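You operate a simulated robot arm through the tools that you are given. There is no shell and no other tool. Be economical: measure what you need, move in short steps, check, and stop when the job is done.

You are at the controls of a simulated two-armed robot. One attempt, no reset.

## Task
Wipe up the spill on the top of the freezer lid with the cream dish cloth and put it back.

The check looks at the end state, three seconds after you hand in, the way a careful person would. Anything else that was tipped, shoved, dropped, spilled or broken makes it a failure. Lids that push on must go on centred and level and be pressed home; caps that screw on are set level and turned clockwise until they are tight. Flat cloth is picked up by pressing the open fingertips on it (5 to 10 N) and closing them slowly along it; thin cloth reads only 2 to 8 mm in the jaws.

## Robot
Two 7-joint arms with two-finger parallel grippers on one trunk, on a base that drives. Base frame: it is fixed to the floor where the robot stands at the start and does not move with it; the origin is under the middle of the robot, x ahead of it, y to its left, z up. Units: mm, degrees, N and s.
The left shoulder is at the start at [50, 177, 1179], the right one opposite. Payload 3.43 kg a hand.
Tool frame (each hand has its own): the origin (TCP) lies between the finger pads and is the grasp point; the fingertips stand 34 mm ahead of it; z points along the fingers, y is the line along which they close. The gripper opens to 128 mm. The fingers are 24 mm wide and 12 mm thick; the gripper's body (48 by 130 mm) begins 96 mm behind the TCP.
Orientation is that of the tool frame in the base frame, as a unit quaternion [w, x, y, z]. With the fingers straight down and closing along the base's y, the tool's x points along the base's -x, its y along +y and its z along -z.

## Interface
- The arms move only by the tool move_arm. It takes "left_plan", "right_plan" or both (then of equal length, played together; a hand with none holds still); each is a list of rows, each an object of numbers (a shift or turn left out is 0, a gripper value left out holds the last): "ax", "ay", "az": the turn, a rotation vector about the base's x, y, z in units of 4 degrees (1.0 is 4 degrees); "dx", "dy", "dz": the shift along the base's x, y, z in units of 50 mm (1.0 is 50 mm); "gripper": the finger opening in cm, from 0 to 12.8. In form: [{"ax": .., "ay": .., "az": .., "dx": .., "dy": .., "dz": .., "gripper": ..}, ...]. A call has 1 to 12 rows; each row shifts and turns the commanded pose from where the row before left it. A call with a number of a shift or a turn outside -1 to 1 is refused whole. Each row takes 0.2 s and may step no farther than 50 mm and 8.6 degrees from the row before; otherwise, or with a gripper value out of range, the whole call is refused. A pose out of reach is approached as far as the arm can. The call stops where the force on the tool passes 40 N (or 10 N more than at its start, if that is more) or the arm is blocked; 0.2 s more then pass. The fingers move at their own pace (about 108 mm/s each) and stop on an object; they squeeze with about 25 N. The grip force told is the motor's: it shows also when the fingers shut on nothing. Time passes only in rows, and 0.2 s behind the last, so rows that do not move let the fingers close. The reply holds the time, the measured pose of the TCP, the force on the tool along the base axes, the opening and the grip force, in the units named above and with some noise, with the torque about the TCP (base axes, N m) and any sound that the robot's microphone picked up, and new pictures: "show" is both (left out), scene, wrist or none (wrist: the cameras of the hands that moved).
- Cameras (640 x 400 px; columns grow to the right, rows downward): "scene" is now at [147.6, 5.9, 1323.3]; the picture's right is [0.07, -1.00, 0.00], its down [-0.73, -0.05, -0.68] and it looks along [0.67, 0.05, -0.74] (base axes); focal length 288 px, centre (320, 200). "left" rides on the left gripper at [76, 11, -160] in its tool frame; the picture's right is [-0.15, 0.99, 0.00], its down [-0.88, -0.13, -0.46] and it looks along [-0.45, -0.07, 0.89] (tool axes); focal length 234 px, centre (320, 200). "right" rides on the right gripper at [76, -11, -160] in its tool frame; the picture's right is [0.15, 0.99, 0.00], its down [-0.88, 0.13, -0.46] and it looks along [-0.45, 0.07, 0.89] (tool axes); focal length 234 px, centre (320, 200). There is no depth. A picture from a camera that has moved, and an enlarged one, comes with that camera's place and axes in the base frame and with its lens.
- lift_body(by): slides the trunk up (or, below 0, down) by that many mm; the arms and the scene camera ride with it, the base frame stays. It gives what a move gives, with no picture.
- base_move(legs): drives the robot by 1 to 6 legs, each [ahead, turn to the left] in mm and degrees, along the robot's own axes; the way and the turn of a leg run together, so that a leg with both is an arc; at most 1500 mm and 180 degrees a leg. The arms and the cameras ride along, it lands a little off, and it stops where it bumps. It gives what a move gives, and a new picture of the scene camera.
- pan_tilt(pan, tilt): turns the head with the scene camera to pan (to the left, within 80 degrees either way) and tilt (down, from -29 to 69), counted from straight ahead of the robot. It gives what a move gives, and a new picture of the scene camera.
- close_up(camera, box): a new picture of the part [left, top, right, bottom] of that camera's present view, enlarged. No time passes.
- sign_off(): hands the job in; it is judged then, once.

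Work in short steps. Places have to be worked out from the pictures, the camera data and where the tool is seen: move nearer, look again, correct. Check each grasp and each placing, and mend what went wrong. You have 120 turns and 260 pictures in all, those below and enlarged ones among them. Open the grippers and draw the arms clear of the work before you hand the job in, unless the task says otherwise; then end with one line.

The tools are called after "Call:" by a JSON object that holds its "op" and its "data". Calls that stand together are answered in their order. move_arm: Moves the arms, as the interface text tells. Its arguments: {"type":"object","properties":{"left_plan":{"type":"array","items":{"type":"object","properties":{"ax":{"type":"number"},"ay":{"type":"number"},"az":{"type":"number"},"dx":{"type":"number"},"dy":{"type":"number"},"dz":{"type":"number"},"gripper":{"type":"number"}}}},"right_plan":{"type":"array","items":{"type":"object","properties":{"ax":{"type":"number"},"ay":{"type":"number"},"az":{"type":"number"},"dx":{"type":"number"},"dy":{"type":"number"},"dz":{"type":"number"},"gripper":{"type":"number"}}}},"show":{"type":"string","enum":["both","scene","wrist","none"]}},"required":[]} The other tools are called the same way: lift_body (by) slides the trunk up or down; base_move (legs) drives the base; pan_tilt (pan, tilt) turns the head that bears the scene camera; close_up (camera, box) takes an enlarged picture of a part of a camera's view; sign_off () hands the job in.

At the start:

```text
t: 0.0
left_tcp_pos: [407.8, 240.1, 1040.8]
left_tool_rot: [0.0, 0.001, 1.0, 0.0]
left_contact_force: [-0.9, -0.3, 0.1]
left_moment: [0.01, 0.02, -0.01]
left_gripper_width: 127.8
left_gripper_force: 0.0
right_tcp_pos: [418.1, -133.0, 1044.1]
right_tool_rot: [0.0, -0.001, 1.0, 0.0]
right_contact_force: [0.1, -0.1, -0.6]
right_moment: [0.02, 0.0, 0.0]
right_gripper_width: 128.1
right_gripper_force: 0.1
trunk travel left (down, up): [-350.0, 51.0]
robot x, y, heading: [1.2, 0.9, 0.1]
head pan, tilt: [4.2, 47.5]
```

scene: 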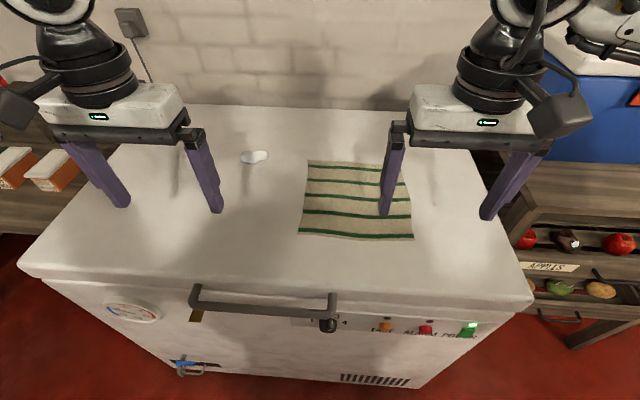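
right: 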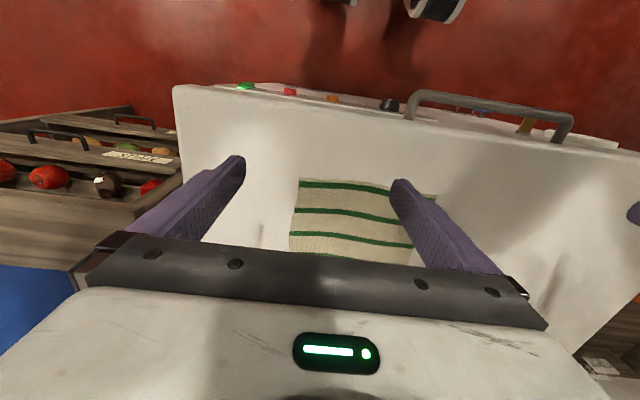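
left: 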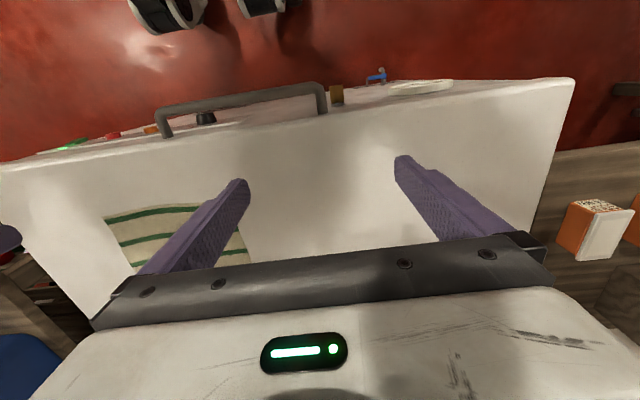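

The cloth lies centre right on the lid; a whitish blob at (254,157) may be the spill. I enlarge the view to check.

Call:
{"op": "close_up", "data": {"camera": "scene", "box": [130, 100, 330, 225]}}

Call:
{"op": "close_up", "data": {"camera": "scene", "box": [270, 130, 470, 255]}}

```text
3.20 times, centred on (230, 162) of scene
camera zoom: at [147.6, 5.9, 1323.3], right [0.07, -1.0, 0.0], down [-0.73, -0.05, -0.68], along [0.67, 0.05, -0.74], focal length 922 px, centre (608, 320)
```

zoom: 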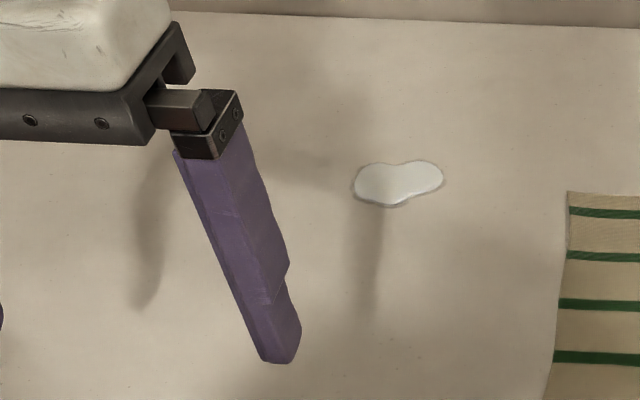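

```text
3.20 times, centred on (370, 192) of scene
camera zoom: at [147.6, 5.9, 1323.3], right [0.07, -1.0, 0.0], down [-0.73, -0.05, -0.68], along [0.67, 0.05, -0.74], focal length 922 px, centre (160, 224)
```

zoom: 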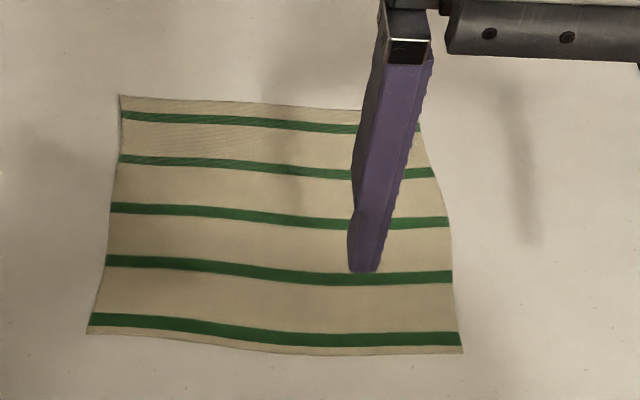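

The lid spans roughly x 390–1070; the spill sits near (773, 241), and the cloth covers x 518–775, y −173–85. The spill is out of comfortable reach, so I look down at the room between the base and the freezer.

Call:
{"op": "pan_tilt", "data": {"pan": 0, "tilt": 69}}

```text
t: 0.8
left_tcp_pos: [408.9, 241.4, 1039.7]
left_tool_rot: [0.0, 0.0, 1.0, 0.0]
left_contact_force: [-0.2, -0.1, 0.0]
left_moment: [0.02, 0.01, -0.03]
left_gripper_width: 127.8
left_gripper_force: 0.0
right_tcp_pos: [420.0, -133.3, 1043.4]
right_tool_rot: [0.0, 0.001, 1.0, 0.0]
right_contact_force: [0.3, -0.4, 0.4]
right_moment: [0.01, 0.01, -0.02]
right_gripper_width: 128.1
right_gripper_force: 0.0
trunk travel left (down, up): [-350.0, 51.0]
robot x, y, heading: [-0.0, -0.3, -0.3]
head pan, tilt: [0.0, 68.8]
camera scene: at [124.4, 0.0, 1298.0], right [0.0, -1.0, 0.0], down [-0.93, 0.0, -0.36], along [0.36, 0.0, -0.93], focal length 288 px, centre (320, 200)
```

scene: 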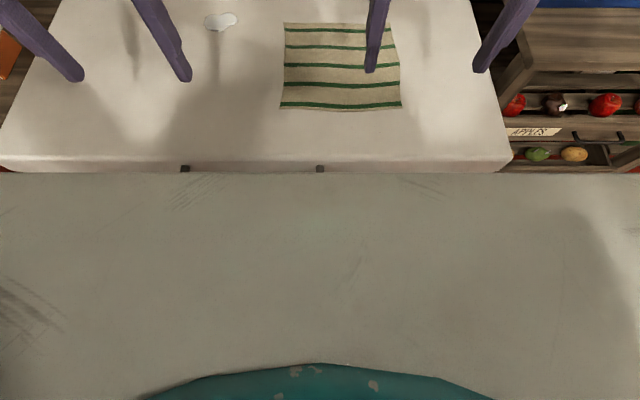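

Triangulating from the wrist pictures, the robot's front sits near x=160 and the handle near x=355. A drive of about 160 mm is safe and brings the spill within reach.

Call:
{"op": "base_move", "data": {"legs": [[160, 0]]}}

Call:
{"op": "pan_tilt", "data": {"pan": 5, "tilt": 50}}

```text
t: 2.1
left_tcp_pos: [508.8, 241.6, 1040.9]
left_tool_rot: [0.001, -0.001, 1.0, 0.0]
left_contact_force: [-0.8, 0.1, 0.0]
left_moment: [0.01, -0.04, 0.0]
left_gripper_width: 128.0
left_gripper_force: 0.1
right_tcp_pos: [521.4, -131.7, 1044.3]
right_tool_rot: [0.001, 0.0, 1.0, 0.0]
right_contact_force: [0.6, -0.5, -0.2]
right_moment: [-0.02, -0.05, 0.02]
right_gripper_width: 128.0
right_gripper_force: 0.0
trunk travel left (down, up): [-350.0, 51.0]
robot x, y, heading: [103.6, 1.2, 0.1]
head pan, tilt: [0.0, 68.8]
stopped in leg 1: the robot was blocked; the commanded pose is now the measured one
camera scene: at [224.9, 0.4, 1298.2], right [0.0, -1.0, 0.0], down [-0.93, 0.0, -0.36], along [0.36, 0.0, -0.93], focal length 288 px, centre (320, 200)
```

scene: 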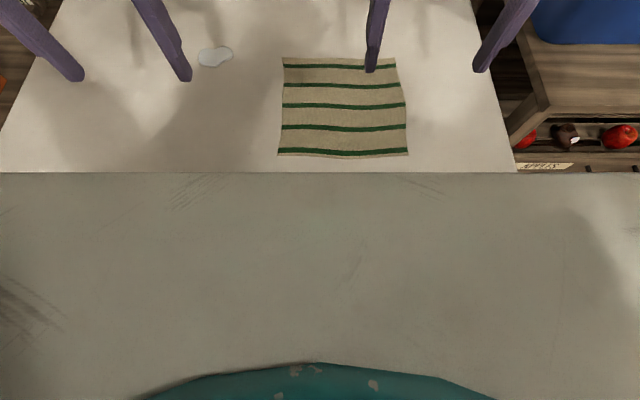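

```text
t: 2.9
left_tcp_pos: [510.4, 241.2, 1040.2]
left_tool_rot: [0.001, -0.002, 1.0, 0.0]
left_contact_force: [-0.6, -0.3, -0.3]
left_moment: [0.0, 0.01, 0.02]
left_gripper_width: 128.2
left_gripper_force: 0.1
right_tcp_pos: [522.9, -132.5, 1042.4]
right_tool_rot: [0.0, 0.0, 1.0, 0.0]
right_contact_force: [-0.3, 0.4, -0.5]
right_moment: [-0.03, 0.03, 0.03]
right_gripper_width: 128.0
right_gripper_force: 0.1
trunk travel left (down, up): [-350.0, 51.0]
robot x, y, heading: [103.1, 0.2, 0.4]
head pan, tilt: [5.0, 50.0]
camera scene: at [247.5, 7.1, 1319.8], right [0.09, -1.0, 0.0], down [-0.76, -0.07, -0.64], along [0.64, 0.06, -0.77], focal length 288 px, centre (320, 200)
```

scene: 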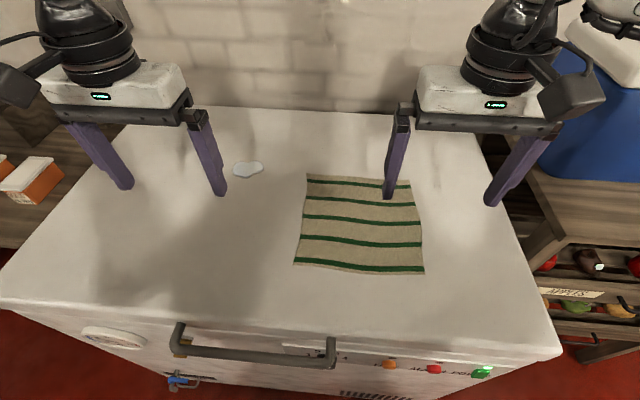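

The robot stopped at x=103, and nothing on the lid moved. I lower the trunk by 120 mm to gain horizontal reach and bring the hands near the lid (tips would be about 87 mm above it).

Call:
{"op": "lift_body", "data": {"by": -120}}

```text
t: 4.4
left_tcp_pos: [509.8, 242.8, 919.9]
left_tool_rot: [-0.001, -0.001, 1.0, 0.0]
left_contact_force: [0.1, 0.2, 0.4]
left_moment: [0.01, -0.01, -0.01]
left_gripper_width: 127.9
left_gripper_force: 0.0
right_tcp_pos: [523.0, -132.6, 922.1]
right_tool_rot: [0.0, 0.0, 1.0, 0.0]
right_contact_force: [0.0, 0.0, -0.2]
right_moment: [-0.02, 0.0, 0.0]
right_gripper_width: 127.9
right_gripper_force: 0.1
trunk travel left (down, up): [-230.0, 171.0]
robot x, y, heading: [100.9, 4.4, 0.0]
head pan, tilt: [5.0, 50.0]
```

Now I test the left hand's reach above the spill, with tips about 85 mm above the lid. The right hand goes over the cloth's right side at the same time.

Call:
{"op": "move_arm", "data": {"left_plan": [{"dx": 0.87, "gripper": 4}, {"dx": 0.87}, {"dx": 0.87}, {"dx": 0.87}, {"dx": 0.87}, {"dx": 0.87}, {}], "right_plan": [{"dx": 0.4, "gripper": 4}, {"dx": 0.4}, {"dx": 0.4}, {"dx": 0.4}, {"dx": 0.4}, {"dx": 0.4}, {}]}}

```text
t: 6.0
left_tcp_pos: [680.9, 283.8, 923.3]
left_tool_rot: [0.002, -0.002, 1.0, -0.001]
left_contact_force: [-0.1, 0.3, -0.1]
left_moment: [0.01, -0.04, 0.0]
left_gripper_width: 40.0
left_gripper_force: 0.0
left hand out of reach, approached as far as the arm can: row 4, 5, 6
right_tcp_pos: [641.5, -131.2, 921.2]
right_tool_rot: [0.0, 0.0, 1.0, 0.0]
right_contact_force: [-0.1, -0.1, -0.2]
right_moment: [0.01, 0.01, 0.03]
right_gripper_width: 40.2
right_gripper_force: 0.0
trunk travel left (down, up): [-230.0, 171.0]
robot x, y, heading: [98.2, -2.5, 0.0]
head pan, tilt: [5.0, 50.0]
camera scene: at [247.7, 7.1, 1199.9], right [0.09, -1.0, 0.0], down [-0.76, -0.07, -0.64], along [0.64, 0.06, -0.77], focal length 288 px, centre (320, 200)
camera right: at [567.6, -142.4, 1082.5], right [-0.15, 0.99, 0.0], down [0.88, 0.13, 0.46], along [0.45, 0.07, -0.89], focal length 234 px, centre (320, 200)
camera left: at [603.9, 294.1, 1083.1], right [0.14, 0.99, 0.0], down [0.88, -0.13, 0.46], along [0.45, -0.07, -0.89], focal length 234 px, centre (320, 200)
```

scene: 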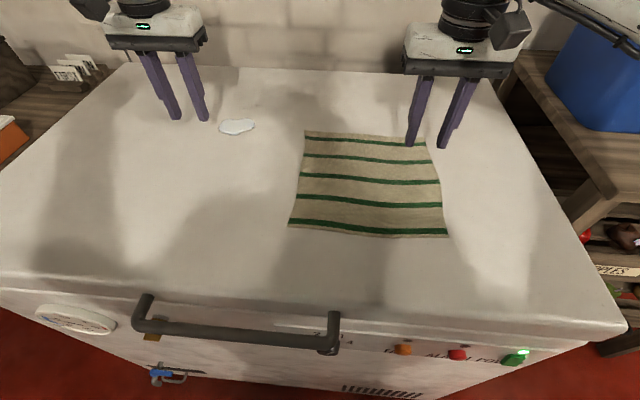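
right: 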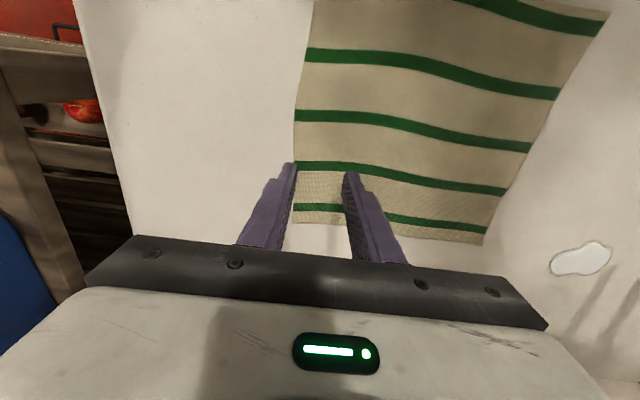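
left: 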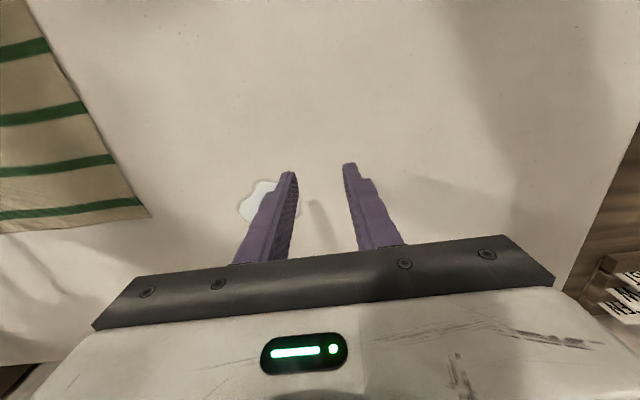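

Combining views from different heights, the lid is actually at z≈865, not 799. That puts the spill near (700, 212) and the cloth at about x 471–695, y −150–75. Lowering the trunk reduced reach because the wrist is now above the shoulder, so I raise it again by 110 mm.

Call:
{"op": "lift_body", "data": {"by": 110}}

```text
t: 7.5
left_tcp_pos: [680.6, 282.4, 1032.0]
left_tool_rot: [0.001, -0.002, 1.0, -0.001]
left_contact_force: [0.0, 0.6, 0.8]
left_moment: [0.01, 0.06, -0.01]
left_gripper_width: 39.8
left_gripper_force: 0.0
right_tcp_pos: [641.0, -132.5, 1032.7]
right_tool_rot: [0.001, 0.0, 1.0, 0.0]
right_contact_force: [-0.3, -1.1, -0.3]
right_moment: [-0.01, 0.01, 0.01]
right_gripper_width: 39.6
right_gripper_force: 0.1
trunk travel left (down, up): [-340.0, 61.0]
robot x, y, heading: [104.3, -0.1, 0.1]
head pan, tilt: [5.0, 50.0]
```

Next I move both hands over their pinch points, left about (650, 42) and right about (585, −115), with tips about 45 mm above the lid.

Call:
{"op": "move_arm", "data": {"left_plan": [{"dy": -0.95, "dx": -0.12}, {"dy": -0.95, "dx": -0.12}, {"dy": -0.95, "dx": -0.12}, {"dy": -0.95, "dx": -0.12}, {"dy": -0.95, "dx": -0.12, "dz": -0.8}, {"dz": -0.8}, {}], "right_plan": [{"dx": -0.28, "dy": 0.08}, {"dx": -0.28, "dy": 0.08}, {"dx": -0.28, "dy": 0.08}, {"dx": -0.28, "dy": 0.08}, {"dz": -0.8}, {"dz": -0.8}, {}]}}

```text
refused: row 5 steps farther than a row can; nothing moved
```

The fifth row was over the 50 mm limit, so I resend with smaller steps.

Call:
{"op": "move_arm", "data": {"left_plan": [{"dy": -0.95, "dx": -0.12}, {"dy": -0.95, "dx": -0.12}, {"dy": -0.95, "dx": -0.12}, {"dy": -0.95, "dx": -0.12}, {"dy": -0.95, "dx": -0.12}, {"dz": -0.8}, {"dz": -0.8}, {}], "right_plan": [{"dx": -0.28, "dy": 0.08}, {"dx": -0.28, "dy": 0.08}, {"dx": -0.28, "dy": 0.08}, {"dx": -0.28, "dy": 0.08}, {}, {"dz": -0.8}, {"dz": -0.8}, {}]}}

```text
t: 9.2
left_tcp_pos: [555.3, 148.0, 956.7]
left_tool_rot: [0.003, -0.002, 1.0, -0.003]
left_contact_force: [0.1, 0.1, 0.6]
left_moment: [0.01, -0.02, 0.03]
left_gripper_width: 40.0
left_gripper_force: 0.1
left hand out of reach, approached as far as the arm can: row 1, 2, 3, 4, 5, 7
right_tcp_pos: [588.9, -117.4, 951.2]
right_tool_rot: [0.0, 0.0, 1.0, 0.0]
right_contact_force: [1.6, -0.1, -0.3]
right_moment: [-0.01, 0.02, 0.02]
right_gripper_width: 39.9
right_gripper_force: 0.1
trunk travel left (down, up): [-340.0, 61.0]
robot x, y, heading: [99.9, -0.4, -0.0]
head pan, tilt: [5.0, 50.0]
camera scene: at [247.5, 7.2, 1309.9], right [0.09, -1.0, 0.0], down [-0.76, -0.07, -0.64], along [0.64, 0.06, -0.77], focal length 288 px, centre (320, 200)
camera right: at [513.5, -127.6, 1110.9], right [-0.15, 0.99, 0.0], down [0.88, 0.13, 0.46], along [0.45, 0.07, -0.89], focal length 234 px, centre (320, 200)
camera left: at [478.4, 160.1, 1116.3], right [0.14, 0.99, 0.0], down [0.88, -0.13, 0.46], along [0.46, -0.07, -0.89], focal length 234 px, centre (320, 200)
```

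scene: 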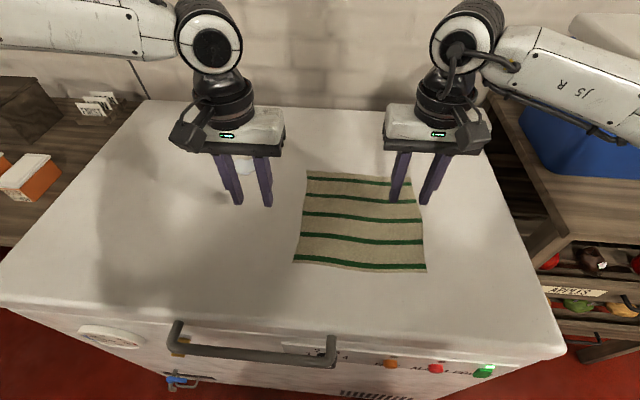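
right: 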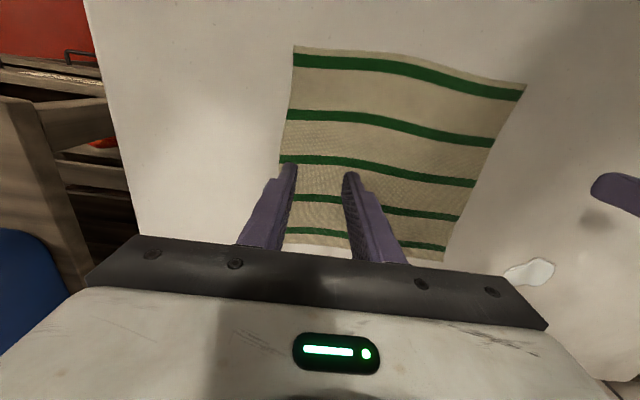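
left: 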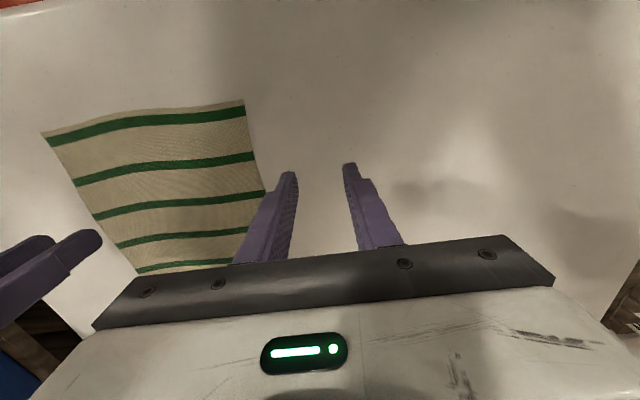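

The left hand lagged well off its target. I send idle rows to see whether it is still moving and where its commanded pose is.

Call:
{"op": "move_arm", "data": {"left_plan": [{}, {}, {}], "show": "none"}}

```text
t: 10.1
left_tcp_pos: [556.3, 148.8, 956.2]
left_tool_rot: [0.001, -0.002, 1.0, -0.002]
left_contact_force: [0.5, -0.2, 0.0]
left_moment: [-0.02, 0.01, 0.01]
left_gripper_width: 39.8
left_gripper_force: 0.0
right_tcp_pos: [588.9, -117.2, 950.7]
right_tool_rot: [0.0, 0.0, 1.0, 0.0]
right_contact_force: [0.1, 0.6, -0.1]
right_moment: [-0.02, 0.0, -0.01]
right_gripper_width: 39.9
right_gripper_force: 0.0
trunk travel left (down, up): [-340.0, 61.0]
robot x, y, heading: [100.7, -5.5, 0.4]
head pan, tilt: [5.0, 50.0]
```

It is settled at (556, 149), so the commanded pose was reset there. I step it gently toward (640, 45).

Call:
{"op": "move_arm", "data": {"left_plan": [{"dy": -0.4}, {"dy": -0.4}, {"dy": -0.4}, {"dy": -0.4}, {"dy": -0.4, "dx": 0.3}, {"dx": 0.4}, {"dx": 0.4}, {"dx": 0.4}, {}], "show": "both"}}

```text
t: 12.1
left_tcp_pos: [577.6, 157.0, 981.1]
left_tool_rot: [0.003, -0.001, 1.0, -0.002]
left_contact_force: [-0.1, 0.1, 0.2]
left_moment: [-0.02, -0.02, 0.0]
left_gripper_width: 40.0
left_gripper_force: 0.2
left hand out of reach, approached as far as the arm can: row 1, 2, 3, 4, 5, 6, 7, 8
right_tcp_pos: [588.0, -116.6, 951.1]
right_tool_rot: [-0.001, 0.0, 1.0, 0.0]
right_contact_force: [0.1, 0.1, 0.1]
right_moment: [0.0, -0.01, 0.01]
right_gripper_width: 39.8
right_gripper_force: 0.1
trunk travel left (down, up): [-340.0, 61.0]
robot x, y, heading: [103.6, 0.7, 0.2]
head pan, tilt: [5.0, 50.0]
camera scene: at [247.6, 7.1, 1309.9], right [0.09, -1.0, 0.0], down [-0.76, -0.07, -0.64], along [0.64, 0.06, -0.77], focal length 288 px, centre (320, 200)
camera left: at [500.7, 168.4, 1141.4], right [0.14, 0.99, 0.0], down [0.88, -0.13, 0.46], along [0.46, -0.07, -0.89], focal length 234 px, centre (320, 200)
```

scene: 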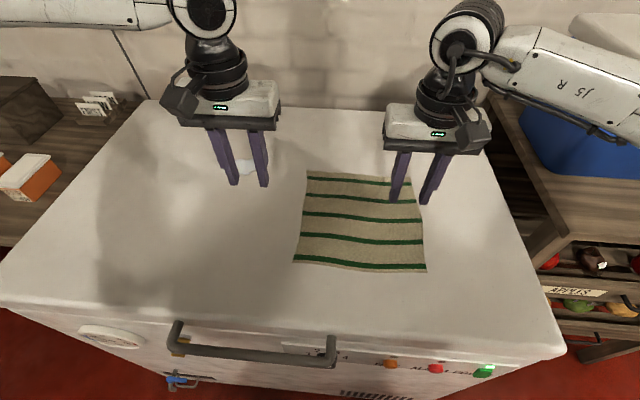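
left: 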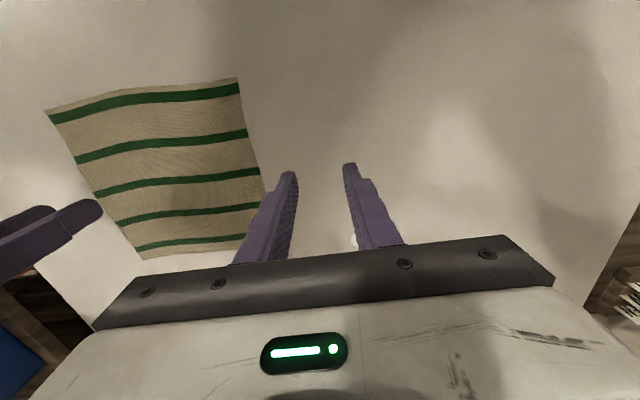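

The left arm's elbow has swung into an awkward, limited posture. I go back toward its starting pose, relative to the robot about (508, 241, 1030), to unwind it.

Call:
{"op": "move_arm", "data": {"left_plan": [{"dz": 0.5, "dy": 0.3}, {"dz": 0.5, "dy": 0.3}, {"dx": -0.4, "dy": 0.4}, {"dx": -0.4, "dy": 0.4}, {"dx": -0.4, "dy": 0.3}, {"dx": -0.4}, {"dx": -0.4}, {"dx": -0.4}, {}], "show": "scene"}}

```text
t: 14.1
left_tcp_pos: [459.3, 241.8, 1030.0]
left_tool_rot: [0.002, -0.002, 1.0, -0.001]
left_contact_force: [0.5, -0.4, -0.4]
left_moment: [-0.01, -0.04, 0.04]
left_gripper_width: 39.8
left_gripper_force: 0.0
right_tcp_pos: [589.5, -118.0, 951.0]
right_tool_rot: [0.0, 0.0, 1.0, 0.0]
right_contact_force: [0.0, 0.5, -0.5]
right_moment: [0.01, 0.01, 0.0]
right_gripper_width: 39.8
right_gripper_force: 0.0
trunk travel left (down, up): [-340.0, 61.0]
robot x, y, heading: [100.4, 2.4, 0.3]
head pan, tilt: [5.0, 50.0]
camera scene: at [247.8, 7.1, 1309.8], right [0.09, -1.0, 0.0], down [-0.76, -0.07, -0.64], along [0.64, 0.06, -0.77], focal length 288 px, centre (320, 200)
```

scene: 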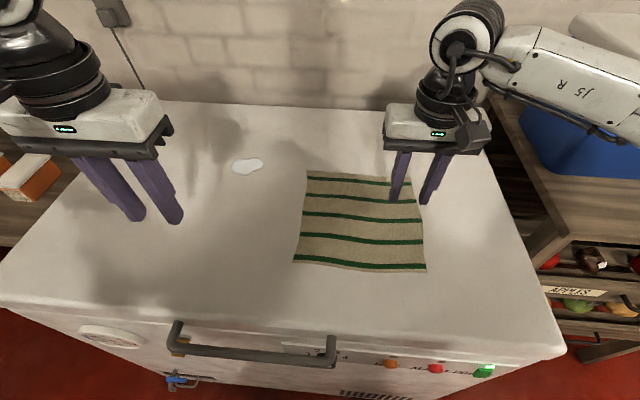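

Unwound. Now I move sideways first to y≈45 while near, then forward.

Call:
{"op": "move_arm", "data": {"left_plan": [{"dy": -0.66}, {"dy": -0.66}, {"dy": -0.66}, {"dy": -0.66}, {"dy": -0.66}, {"dy": -0.66}, {"dx": 0.6, "dz": -0.2}, {"dx": 0.6, "dz": -0.2}, {"dx": 0.6, "dz": -0.2}, {"dx": 0.6, "dz": -0.2}, {"dx": 0.6, "dz": -0.2}, {}], "show": "both"}}

```text
t: 16.6
left_tcp_pos: [576.5, 156.2, 986.5]
left_tool_rot: [0.003, -0.002, 1.0, -0.002]
left_contact_force: [1.1, 0.0, 0.1]
left_moment: [0.0, -0.03, 0.0]
left_gripper_width: 39.9
left_gripper_force: 0.1
left hand out of reach, approached as far as the arm can: row 5, 6, 7, 8, 9, 10, 11
right_tcp_pos: [588.5, -118.2, 951.3]
right_tool_rot: [0.0, 0.0, 1.0, 0.0]
right_contact_force: [-1.0, -0.4, 0.7]
right_moment: [-0.01, 0.0, 0.0]
right_gripper_width: 40.1
right_gripper_force: 0.0
trunk travel left (down, up): [-340.0, 61.0]
robot x, y, heading: [102.0, 4.2, -0.0]
head pan, tilt: [5.0, 50.0]
camera scene: at [247.6, 7.1, 1309.9], right [0.09, -1.0, 0.0], down [-0.76, -0.07, -0.64], along [0.64, 0.06, -0.77], focal length 288 px, centre (320, 200)
camera left: at [500.1, 167.0, 1147.1], right [0.14, 0.99, 0.0], down [0.88, -0.13, 0.46], along [0.46, -0.07, -0.89], focal length 234 px, centre (320, 200)
```

scene: 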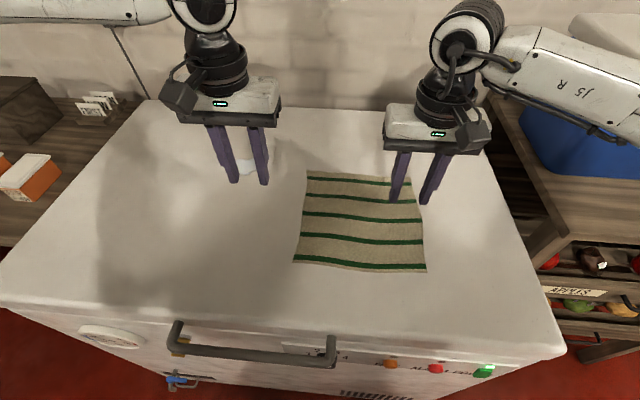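
left: 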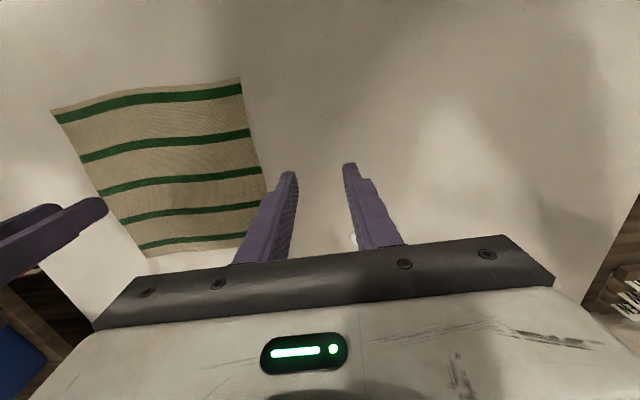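

The left arm is held off by a joint limit as it goes inward. I turn its tool clockwise in the plane (yaw −) while moving in, to free the wrist.

Call:
{"op": "move_arm", "data": {"left_plan": [{"az": -1}, {"az": -1}, {"az": -1}, {"az": -1}, {"az": -1}, {"dy": -0.5}, {"dy": -0.5}, {"dy": -0.5}, {}], "show": "scene"}}

```text
t: 18.6
left_tcp_pos: [546.3, 134.7, 996.7]
left_tool_rot: [0.003, 0.172, 0.985, -0.001]
left_contact_force: [0.3, 0.2, 0.4]
left_moment: [0.0, 0.03, 0.01]
left_gripper_width: 40.1
left_gripper_force: 0.1
left hand out of reach, approached as far as the arm can: row 6, 7, 8
right_tcp_pos: [588.3, -117.5, 950.6]
right_tool_rot: [0.0, 0.001, 1.0, 0.0]
right_contact_force: [-0.2, -0.1, -0.5]
right_moment: [0.0, -0.01, 0.02]
right_gripper_width: 39.8
right_gripper_force: 0.2
trunk travel left (down, up): [-340.0, 61.0]
robot x, y, heading: [105.1, -4.4, 0.1]
head pan, tilt: [5.0, 50.0]
camera scene: at [247.7, 7.2, 1309.9], right [0.09, -1.0, 0.0], down [-0.76, -0.07, -0.64], along [0.64, 0.06, -0.77], focal length 288 px, centre (320, 200)
```

scene: 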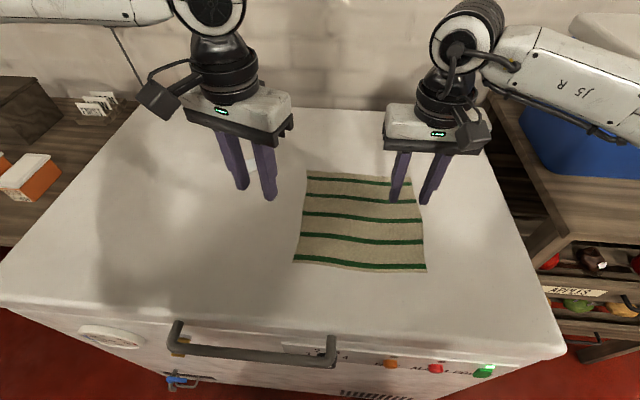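

Yaw is not the limit: the left hand cannot go further inward than about 17° to its own side. I will work with the left hand alone after turning the robot right. First I retract the right hand and lift both clear.

Call:
{"op": "move_arm", "data": {"left_plan": [{"dz": 0.6, "dx": -0.5, "dy": 0.4, "az": 1}, {"dz": 0.3, "dx": -0.5, "dy": 0.4, "az": 1}, {"dx": -0.5, "dy": 0.4, "az": 1}, {"dx": -0.4, "dy": 0.4, "az": 1}, {"dx": -0.4, "az": 1}, {}], "right_plan": [{"dz": 0.9}, {"dz": 0.9}, {"dx": -0.9}, {"dx": -0.9}, {"dx": -0.9}, {"dx": -0.8}], "show": "none"}}

Call:
{"op": "base_move", "data": {"legs": [[-60, 0], [0, -25]]}}

```text
t: 20.1
left_tcp_pos: [431.7, 214.1, 1039.3]
left_tool_rot: [0.002, -0.002, 1.0, -0.001]
left_contact_force: [0.0, 0.2, -0.3]
left_moment: [-0.03, 0.01, 0.01]
left_gripper_width: 39.8
left_gripper_force: 0.2
right_tcp_pos: [410.7, -116.1, 1039.7]
right_tool_rot: [0.001, 0.0, 1.0, 0.0]
right_contact_force: [0.3, -0.1, -0.1]
right_moment: [-0.03, -0.02, 0.01]
right_gripper_width: 39.8
right_gripper_force: 0.1
trunk travel left (down, up): [-340.0, 61.0]
robot x, y, heading: [100.8, 2.2, 0.3]
head pan, tilt: [5.0, 50.0]
```

```text
t: 22.3
left_tcp_pos: [430.2, 55.0, 1038.4]
left_tool_rot: [0.002, 0.212, 0.977, -0.001]
left_contact_force: [0.3, -0.5, 0.5]
left_moment: [0.06, -0.01, 0.0]
left_gripper_width: 40.1
left_gripper_force: 0.0
right_tcp_pos: [274.0, -234.5, 1040.3]
right_tool_rot: [0.0, 0.213, 0.977, 0.0]
right_contact_force: [-0.4, -0.8, -0.2]
right_moment: [0.01, 0.0, -0.03]
right_gripper_width: 40.0
right_gripper_force: 0.0
trunk travel left (down, up): [-340.0, 61.0]
robot x, y, heading: [42.0, 3.0, -24.5]
head pan, tilt: [5.0, 50.0]
camera scene: at [176.6, -55.2, 1309.9], right [-0.33, -0.94, 0.0], down [-0.72, 0.26, -0.64], along [0.61, -0.21, -0.77], focal length 288 px, centre (320, 200)
```

scene: 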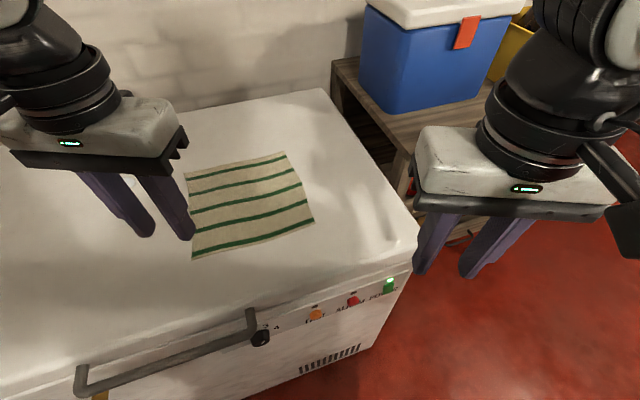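

The robot now faces −24.5°. I turn the head toward the work and move the left hand forward to above (645, 45), still high.

Call:
{"op": "move_arm", "data": {"left_plan": [{"dx": 0.72}, {"dx": 0.72}, {"dx": 0.72}, {"dx": 0.72, "dy": -0.1}, {"dx": 0.72, "dy": -0.1}, {"dx": 0.7}, {"dz": -0.8}, {"dz": -0.8}, {}], "show": "wrist"}}

Call:
{"op": "pan_tilt", "data": {"pan": 32, "tilt": 48}}

```text
t: 24.3
left_tcp_pos: [644.5, 46.2, 957.6]
left_tool_rot: [0.001, 0.211, 0.978, -0.002]
left_contact_force: [0.4, 0.2, -0.7]
left_moment: [-0.01, 0.0, 0.0]
left_gripper_width: 39.6
left_gripper_force: 0.1
right_tcp_pos: [274.7, -234.6, 1040.4]
right_tool_rot: [0.0, 0.213, 0.977, 0.0]
right_contact_force: [0.8, 0.7, 0.0]
right_moment: [-0.01, 0.02, -0.02]
right_gripper_width: 40.0
right_gripper_force: 0.1
trunk travel left (down, up): [-340.0, 61.0]
robot x, y, heading: [39.7, -1.2, -24.5]
head pan, tilt: [5.0, 50.0]
camera left: at [578.3, 87.5, 1118.1], right [0.54, 0.84, 0.0], down [0.75, -0.48, 0.46], along [0.39, -0.25, -0.89], focal length 234 px, centre (320, 200)
```

left: 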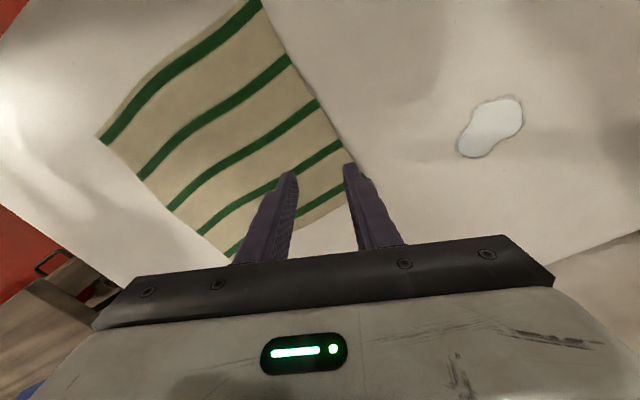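

```text
t: 25.2
left_tcp_pos: [643.6, 45.6, 958.1]
left_tool_rot: [0.001, 0.211, 0.977, -0.001]
left_contact_force: [-0.1, 0.4, -0.5]
left_moment: [0.0, 0.0, -0.01]
left_gripper_width: 39.8
left_gripper_force: 0.1
right_tcp_pos: [273.8, -233.9, 1040.6]
right_tool_rot: [0.0, 0.213, 0.977, 0.0]
right_contact_force: [0.5, -0.5, 0.0]
right_moment: [-0.02, 0.0, 0.0]
right_gripper_width: 39.9
right_gripper_force: 0.0
trunk travel left (down, up): [-340.0, 61.0]
robot x, y, heading: [41.6, 0.3, -24.5]
head pan, tilt: [32.0, 48.0]
camera scene: at [182.3, -18.9, 1312.6], right [0.13, -0.99, 0.0], down [-0.74, -0.1, -0.67], along [0.66, 0.09, -0.74], focal length 288 px, centre (320, 200)
```

scene: 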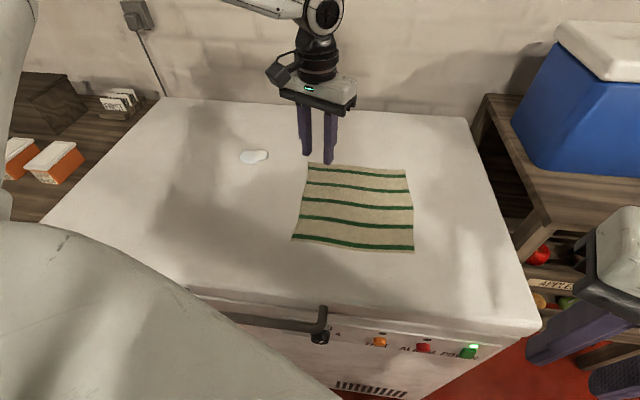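

Left arm posture is good, and the wrist view puts the spill at about (712, 212) with the cloth's left edge at y≈66. I shift slightly inward so both fingertips land on cloth and go down to about 10 mm above it.

Call:
{"op": "move_arm", "data": {"left_plan": [{"dx": -0.3, "dy": -0.36}, {"dz": -0.4}, {"dz": -0.4}, {"dz": -0.16}, {}], "show": "both"}}

```text
t: 26.4
left_tcp_pos: [629.1, 28.7, 909.3]
left_tool_rot: [0.001, 0.211, 0.978, -0.002]
left_contact_force: [0.0, 0.1, -0.1]
left_moment: [-0.03, 0.01, 0.02]
left_gripper_width: 39.9
left_gripper_force: 0.0
right_tcp_pos: [274.6, -234.6, 1041.2]
right_tool_rot: [0.0, 0.214, 0.977, 0.0]
right_contact_force: [0.4, 0.1, -1.0]
right_moment: [0.01, 0.0, -0.01]
right_gripper_width: 39.6
right_gripper_force: 0.2
trunk travel left (down, up): [-340.0, 61.0]
robot x, y, heading: [43.9, -0.4, -24.5]
head pan, tilt: [32.0, 48.0]
camera scene: at [182.3, -18.9, 1312.6], right [0.13, -0.99, 0.0], down [-0.74, -0.1, -0.67], along [0.66, 0.09, -0.74], focal length 288 px, centre (320, 200)
camera left: at [563.6, 69.6, 1070.1], right [0.54, 0.84, 0.0], down [0.75, -0.48, 0.46], along [0.39, -0.25, -0.89], focal length 234 px, centre (320, 200)
```

scene: 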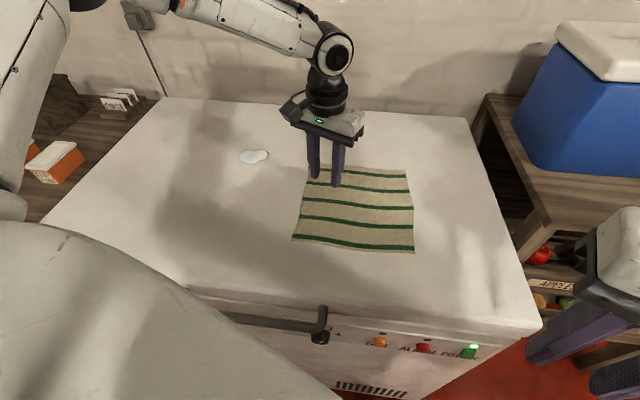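
left: 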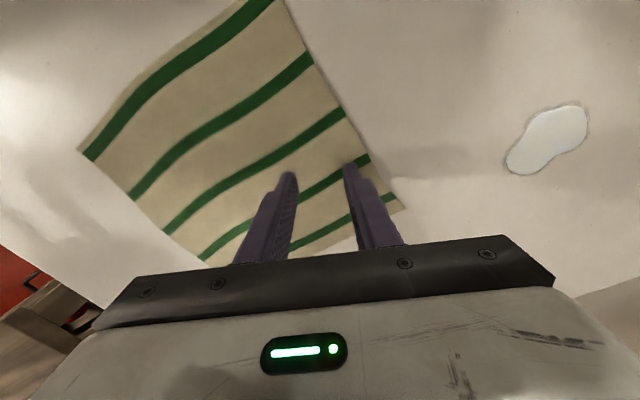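

Both fingertips are above cloth. I step down in 3 mm steps to find contact.

Call:
{"op": "move_arm", "data": {"left_plan": [{"dz": -0.06}, {"dz": -0.06}, {"dz": -0.06}, {}], "show": "none"}}

```text
t: 27.4
left_tcp_pos: [629.5, 27.8, 902.8]
left_tool_rot: [0.001, 0.211, 0.977, -0.001]
left_contact_force: [0.9, 0.1, -0.2]
left_moment: [-0.03, 0.0, 0.01]
left_gripper_width: 39.9
left_gripper_force: 0.0
right_tcp_pos: [274.6, -235.1, 1041.0]
right_tool_rot: [0.001, 0.213, 0.977, 0.0]
right_contact_force: [0.0, 0.5, -0.2]
right_moment: [0.01, -0.01, -0.03]
right_gripper_width: 39.5
right_gripper_force: 0.0
trunk travel left (down, up): [-340.0, 61.0]
robot x, y, heading: [42.4, 1.4, -24.5]
head pan, tilt: [32.0, 48.0]
```

No contact at z=902.8, so I continue down.

Call:
{"op": "move_arm", "data": {"left_plan": [{"dz": -0.06}, {"dz": -0.06}, {}], "show": "none"}}

```text
t: 28.2
left_tcp_pos: [629.1, 27.2, 895.7]
left_tool_rot: [0.002, 0.212, 0.977, -0.002]
left_contact_force: [0.9, 0.0, -0.5]
left_moment: [0.01, -0.02, 0.0]
left_gripper_width: 40.0
left_gripper_force: 0.0
right_tcp_pos: [275.0, -235.1, 1039.6]
right_tool_rot: [0.0, 0.213, 0.977, 0.0]
right_contact_force: [-0.1, 0.7, 0.7]
right_moment: [-0.02, 0.0, -0.04]
right_gripper_width: 39.7
right_gripper_force: 0.1
trunk travel left (down, up): [-340.0, 61.0]
robot x, y, heading: [39.7, -0.6, -24.5]
head pan, tilt: [32.0, 48.0]
```

Call:
{"op": "move_arm", "data": {"left_plan": [{"dz": -0.04}, {"dz": -0.04}, {"dz": -0.04}, {}], "show": "wrist"}}

```text
t: 29.2
left_tcp_pos: [629.3, 28.1, 889.1]
left_tool_rot: [0.001, 0.212, 0.977, -0.001]
left_contact_force: [-0.6, 0.8, -0.5]
left_moment: [0.01, -0.03, 0.02]
left_gripper_width: 39.9
left_gripper_force: 0.0
right_tcp_pos: [274.3, -234.2, 1040.4]
right_tool_rot: [0.0, 0.213, 0.977, 0.0]
right_contact_force: [0.4, 0.7, -0.4]
right_moment: [0.0, 0.03, 0.0]
right_gripper_width: 39.9
right_gripper_force: 0.1
trunk travel left (down, up): [-340.0, 61.0]
robot x, y, heading: [40.8, 3.4, -24.7]
head pan, tilt: [32.0, 48.0]
camera left: at [564.0, 70.0, 1050.7], right [0.54, 0.84, 0.0], down [0.75, -0.48, 0.46], along [0.39, -0.25, -0.89], focal length 234 px, centre (320, 200)
```

left: 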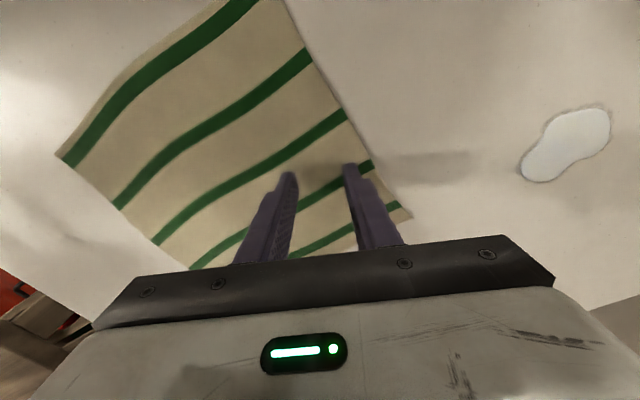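

Still no contact at tip z≈855, so I go on in 3 mm steps, watching the force.

Call:
{"op": "move_arm", "data": {"left_plan": [{"dz": -0.06}, {"dz": -0.06}, {"dz": -0.06}, {}], "show": "none"}}

```text
t: 30.2
left_tcp_pos: [629.1, 27.1, 883.3]
left_tool_rot: [0.003, 0.211, 0.977, -0.002]
left_contact_force: [-1.2, 1.9, 11.9]
left_moment: [0.25, -0.01, 0.03]
left_gripper_width: 40.1
left_gripper_force: 0.3
right_tcp_pos: [273.0, -234.7, 1040.4]
right_tool_rot: [0.001, 0.213, 0.977, 0.0]
right_contact_force: [-0.2, 0.7, 0.0]
right_moment: [-0.02, 0.01, 0.06]
right_gripper_width: 40.0
right_gripper_force: 0.0
trunk travel left (down, up): [-340.0, 61.0]
robot x, y, heading: [45.3, -3.0, -24.2]
head pan, tilt: [32.0, 48.0]
```

Contact at z≈883 (tips 849), 12 N. I ease up a hair and close slowly.

Call:
{"op": "move_arm", "data": {"left_plan": [{"dz": 0.01, "gripper": 3.7}, {"gripper": 3.3}, {"gripper": 2.9}, {"gripper": 2.5}, {"gripper": 2.1}, {"gripper": 1.7}, {"gripper": 1.3}, {"gripper": 0.9}, {"gripper": 0.5}, {"gripper": 0}, {}, {}], "show": "both"}}

```text
t: 32.8
left_tcp_pos: [628.0, 28.3, 882.1]
left_tool_rot: [0.004, 0.211, 0.977, -0.001]
left_contact_force: [0.7, 1.3, 19.9]
left_moment: [0.11, 0.04, 0.01]
left_gripper_width: 1.9
left_gripper_force: 25.1
right_tcp_pos: [273.0, -234.5, 1041.2]
right_tool_rot: [0.001, 0.213, 0.977, 0.0]
right_contact_force: [0.6, -0.5, 0.0]
right_moment: [0.0, 0.02, -0.04]
right_gripper_width: 39.7
right_gripper_force: 0.0
trunk travel left (down, up): [-340.0, 61.0]
robot x, y, heading: [43.8, 0.7, -24.5]
head pan, tilt: [32.0, 48.0]
camera scene: at [180.4, -18.8, 1312.9], right [0.13, -0.99, 0.0], down [-0.74, -0.1, -0.67], along [0.66, 0.09, -0.74], focal length 288 px, centre (320, 200)
camera left: at [563.4, 69.9, 1043.5], right [0.54, 0.84, 0.0], down [0.75, -0.48, 0.46], along [0.39, -0.25, -0.89], focal length 234 px, centre (320, 200)
```

scene: 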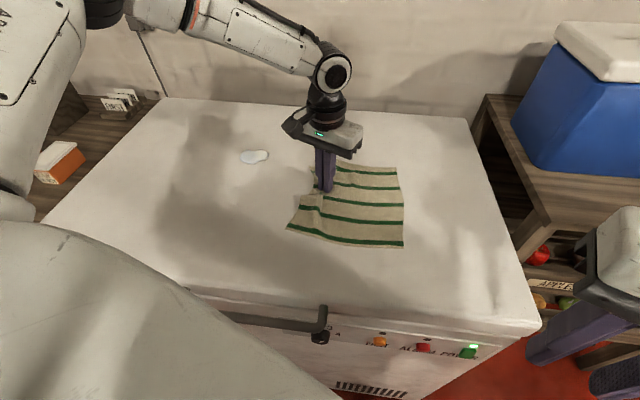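
left: 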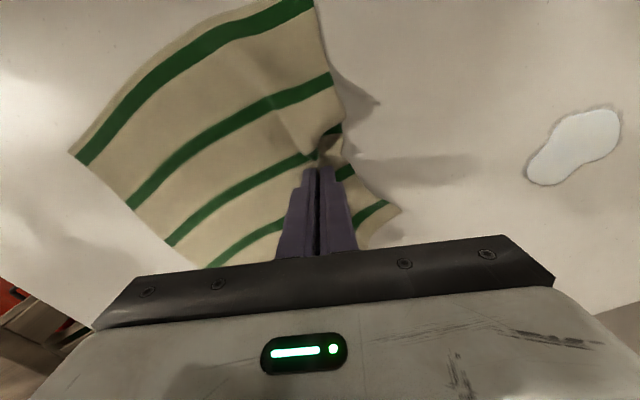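

The cloth is pinched (1.9 mm, clear fold). With the surface at z≈849, the spill is recalculated to (721, 220). I ease the pressure a little and drag the cloth to it.

Call:
{"op": "move_arm", "data": {"left_plan": [{"dz": 0.08}, {"dx": 0.22, "dy": 0.45}, {"dx": 0.22, "dy": 0.45}, {"dx": 0.22, "dy": 0.45}, {"dx": 0.22, "dy": 0.45}, {"dx": 0.22, "dy": 0.45}, {"dx": 0.22, "dy": 0.45}, {"dx": 0.22, "dy": 0.4}, {}], "show": "both"}}

```text
t: 34.8
left_tcp_pos: [706.5, 184.8, 885.0]
left_tool_rot: [0.001, 0.21, 0.978, -0.002]
left_contact_force: [1.3, 0.2, 0.5]
left_moment: [0.0, 0.01, -0.01]
left_gripper_width: 2.4
left_gripper_force: 25.3
right_tcp_pos: [274.0, -233.6, 1040.5]
right_tool_rot: [-0.001, 0.213, 0.977, -0.001]
right_contact_force: [-0.5, -0.2, -0.7]
right_moment: [-0.02, 0.01, 0.02]
right_gripper_width: 40.0
right_gripper_force: 0.0
trunk travel left (down, up): [-340.0, 61.0]
robot x, y, heading: [40.7, 2.4, -24.8]
head pan, tilt: [32.0, 48.0]
camera scene: at [182.3, -18.9, 1312.6], right [0.13, -0.99, 0.0], down [-0.74, -0.1, -0.67], along [0.66, 0.09, -0.74], focal length 288 px, centre (320, 200)
camera left: at [641.6, 225.8, 1045.5], right [0.54, 0.84, 0.0], down [0.75, -0.48, 0.46], along [0.39, -0.25, -0.89], focal length 234 px, centre (320, 200)
```

scene: 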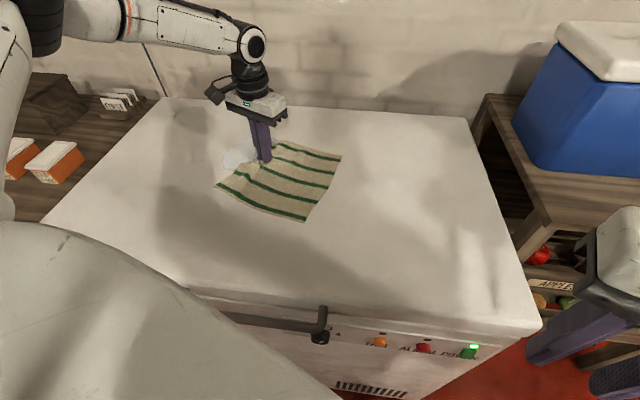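
left: 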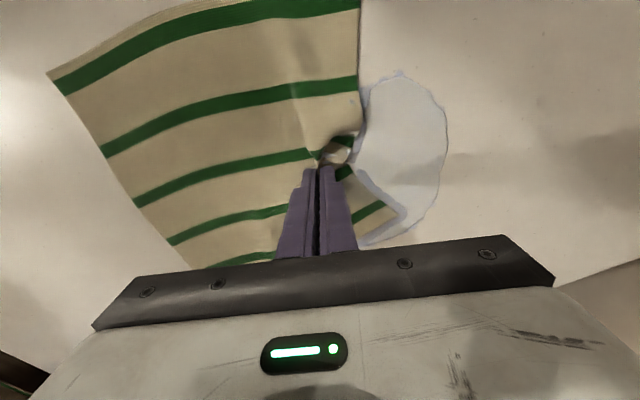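

Pushing the cloth's edge into the puddle spread it somewhat: it now covers about x 670–800 and y up to 290. I will lift the cloth over to the outer side and lay it down on top, then wipe inward.

Call:
{"op": "move_arm", "data": {"left_plan": [{"dz": 0.8}, {"dz": 0.6}, {"dy": 0.7, "dx": 0.2}, {"dy": 0.7, "dx": 0.2}, {"dy": 0.7, "dx": 0.2}, {"dz": -0.6}, {"dz": -0.7}, {}], "show": "both"}}

```text
t: 36.6
left_tcp_pos: [736.4, 287.7, 891.2]
left_tool_rot: [0.002, 0.211, 0.978, -0.002]
left_contact_force: [-0.3, -0.3, 4.7]
left_moment: [0.01, 0.04, 0.01]
left_gripper_width: 2.1
left_gripper_force: 25.0
right_tcp_pos: [272.9, -233.6, 1039.7]
right_tool_rot: [0.0, 0.213, 0.977, 0.001]
right_contact_force: [-0.1, -0.7, -1.7]
right_moment: [-0.01, -0.02, -0.02]
right_gripper_width: 39.8
right_gripper_force: 0.0
trunk travel left (down, up): [-340.0, 61.0]
robot x, y, heading: [41.8, -1.0, -24.4]
head pan, tilt: [32.0, 48.0]
camera scene: at [181.8, -18.8, 1312.7], right [0.13, -0.99, 0.0], down [-0.74, -0.1, -0.67], along [0.66, 0.09, -0.74], focal length 288 px, centre (320, 200)
camera left: at [670.8, 328.9, 1050.9], right [0.54, 0.84, 0.0], down [0.75, -0.48, 0.46], along [0.39, -0.25, -0.89], focal length 234 px, centre (320, 200)
```

scene: 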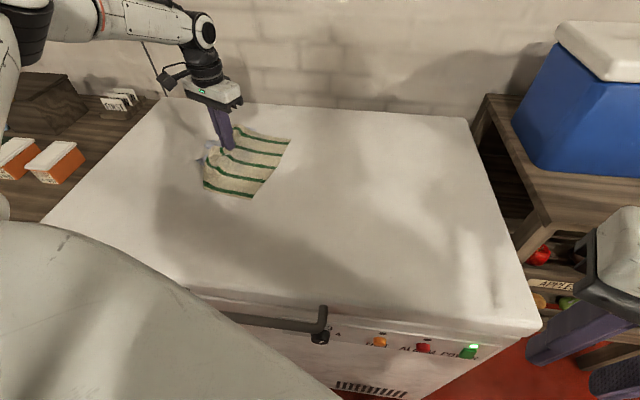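
left: 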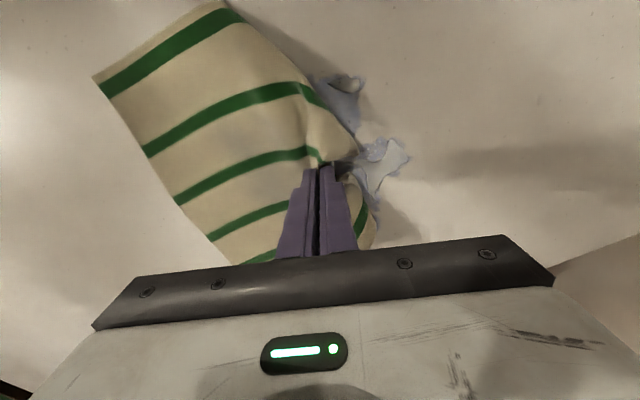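

Most of the puddle is soaked up; patches remain just ahead near (691, 339) and (757, 342). I lift over once more, beyond them, lay down with light pressure and wipe back inward.

Call:
{"op": "move_arm", "data": {"left_plan": [{"dz": 0.9}, {"dy": 0.8, "dx": 0.1}, {"dy": 0.8, "dx": 0.1}, {"dz": -0.6}, {"dz": -0.36}, {"dy": -0.3}, {"dy": -0.3}, {"dy": -0.3}, {}], "show": "both"}}

```text
t: 38.6
left_tcp_pos: [742.7, 322.2, 888.9]
left_tool_rot: [0.001, 0.212, 0.977, -0.001]
left_contact_force: [0.0, 0.2, 1.0]
left_moment: [0.01, -0.01, 0.01]
left_gripper_width: 2.0
left_gripper_force: 25.7
left hand out of reach, approached as far as the arm can: row 5
right_tcp_pos: [275.3, -233.9, 1040.2]
right_tool_rot: [0.001, 0.213, 0.977, 0.0]
right_contact_force: [0.0, 0.5, -0.4]
right_moment: [-0.02, -0.01, 0.01]
right_gripper_width: 39.9
right_gripper_force: 0.1
trunk travel left (down, up): [-340.0, 61.0]
robot x, y, heading: [43.9, 0.7, -24.0]
head pan, tilt: [32.0, 48.0]
camera scene: at [182.2, -18.7, 1312.6], right [0.13, -0.99, 0.0], down [-0.74, -0.1, -0.67], along [0.66, 0.09, -0.74], focal length 288 px, centre (320, 200)
camera left: at [676.8, 364.0, 1049.4], right [0.54, 0.84, 0.0], down [0.75, -0.48, 0.46], along [0.39, -0.25, -0.89], focal length 234 px, centre (320, 200)
```

scene: 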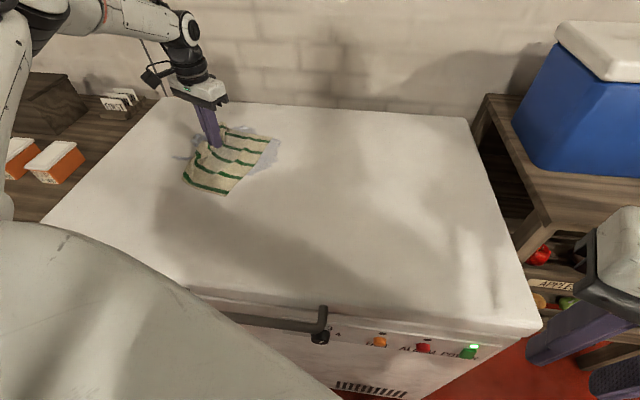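
left: 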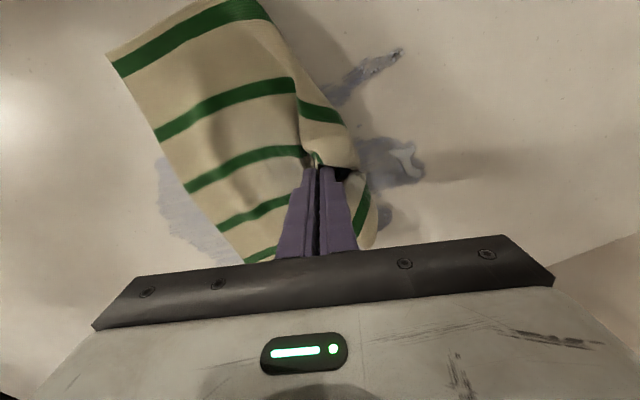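

Remaining film shows on both sides of the cloth. I enlarge the scene to see its extent.

Call:
{"op": "close_up", "data": {"camera": "scene", "box": [150, 100, 310, 200]}}

```text
4.00 times, centred on (230, 150) of scene
camera zoom: at [182.2, -18.7, 1312.6], right [0.13, -0.99, 0.0], down [-0.74, -0.1, -0.67], along [0.66, 0.09, -0.74], focal length 1153 px, centre (680, 400)
```

zoom: 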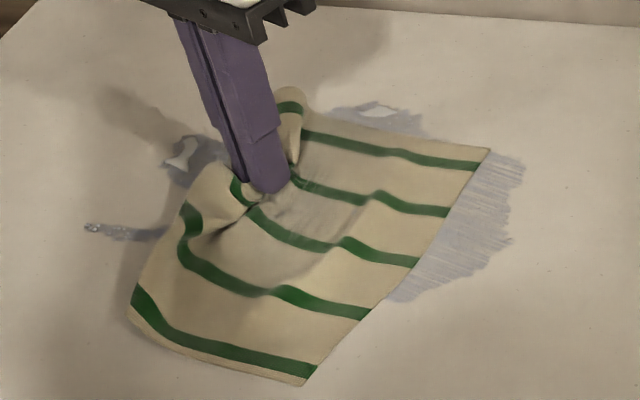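

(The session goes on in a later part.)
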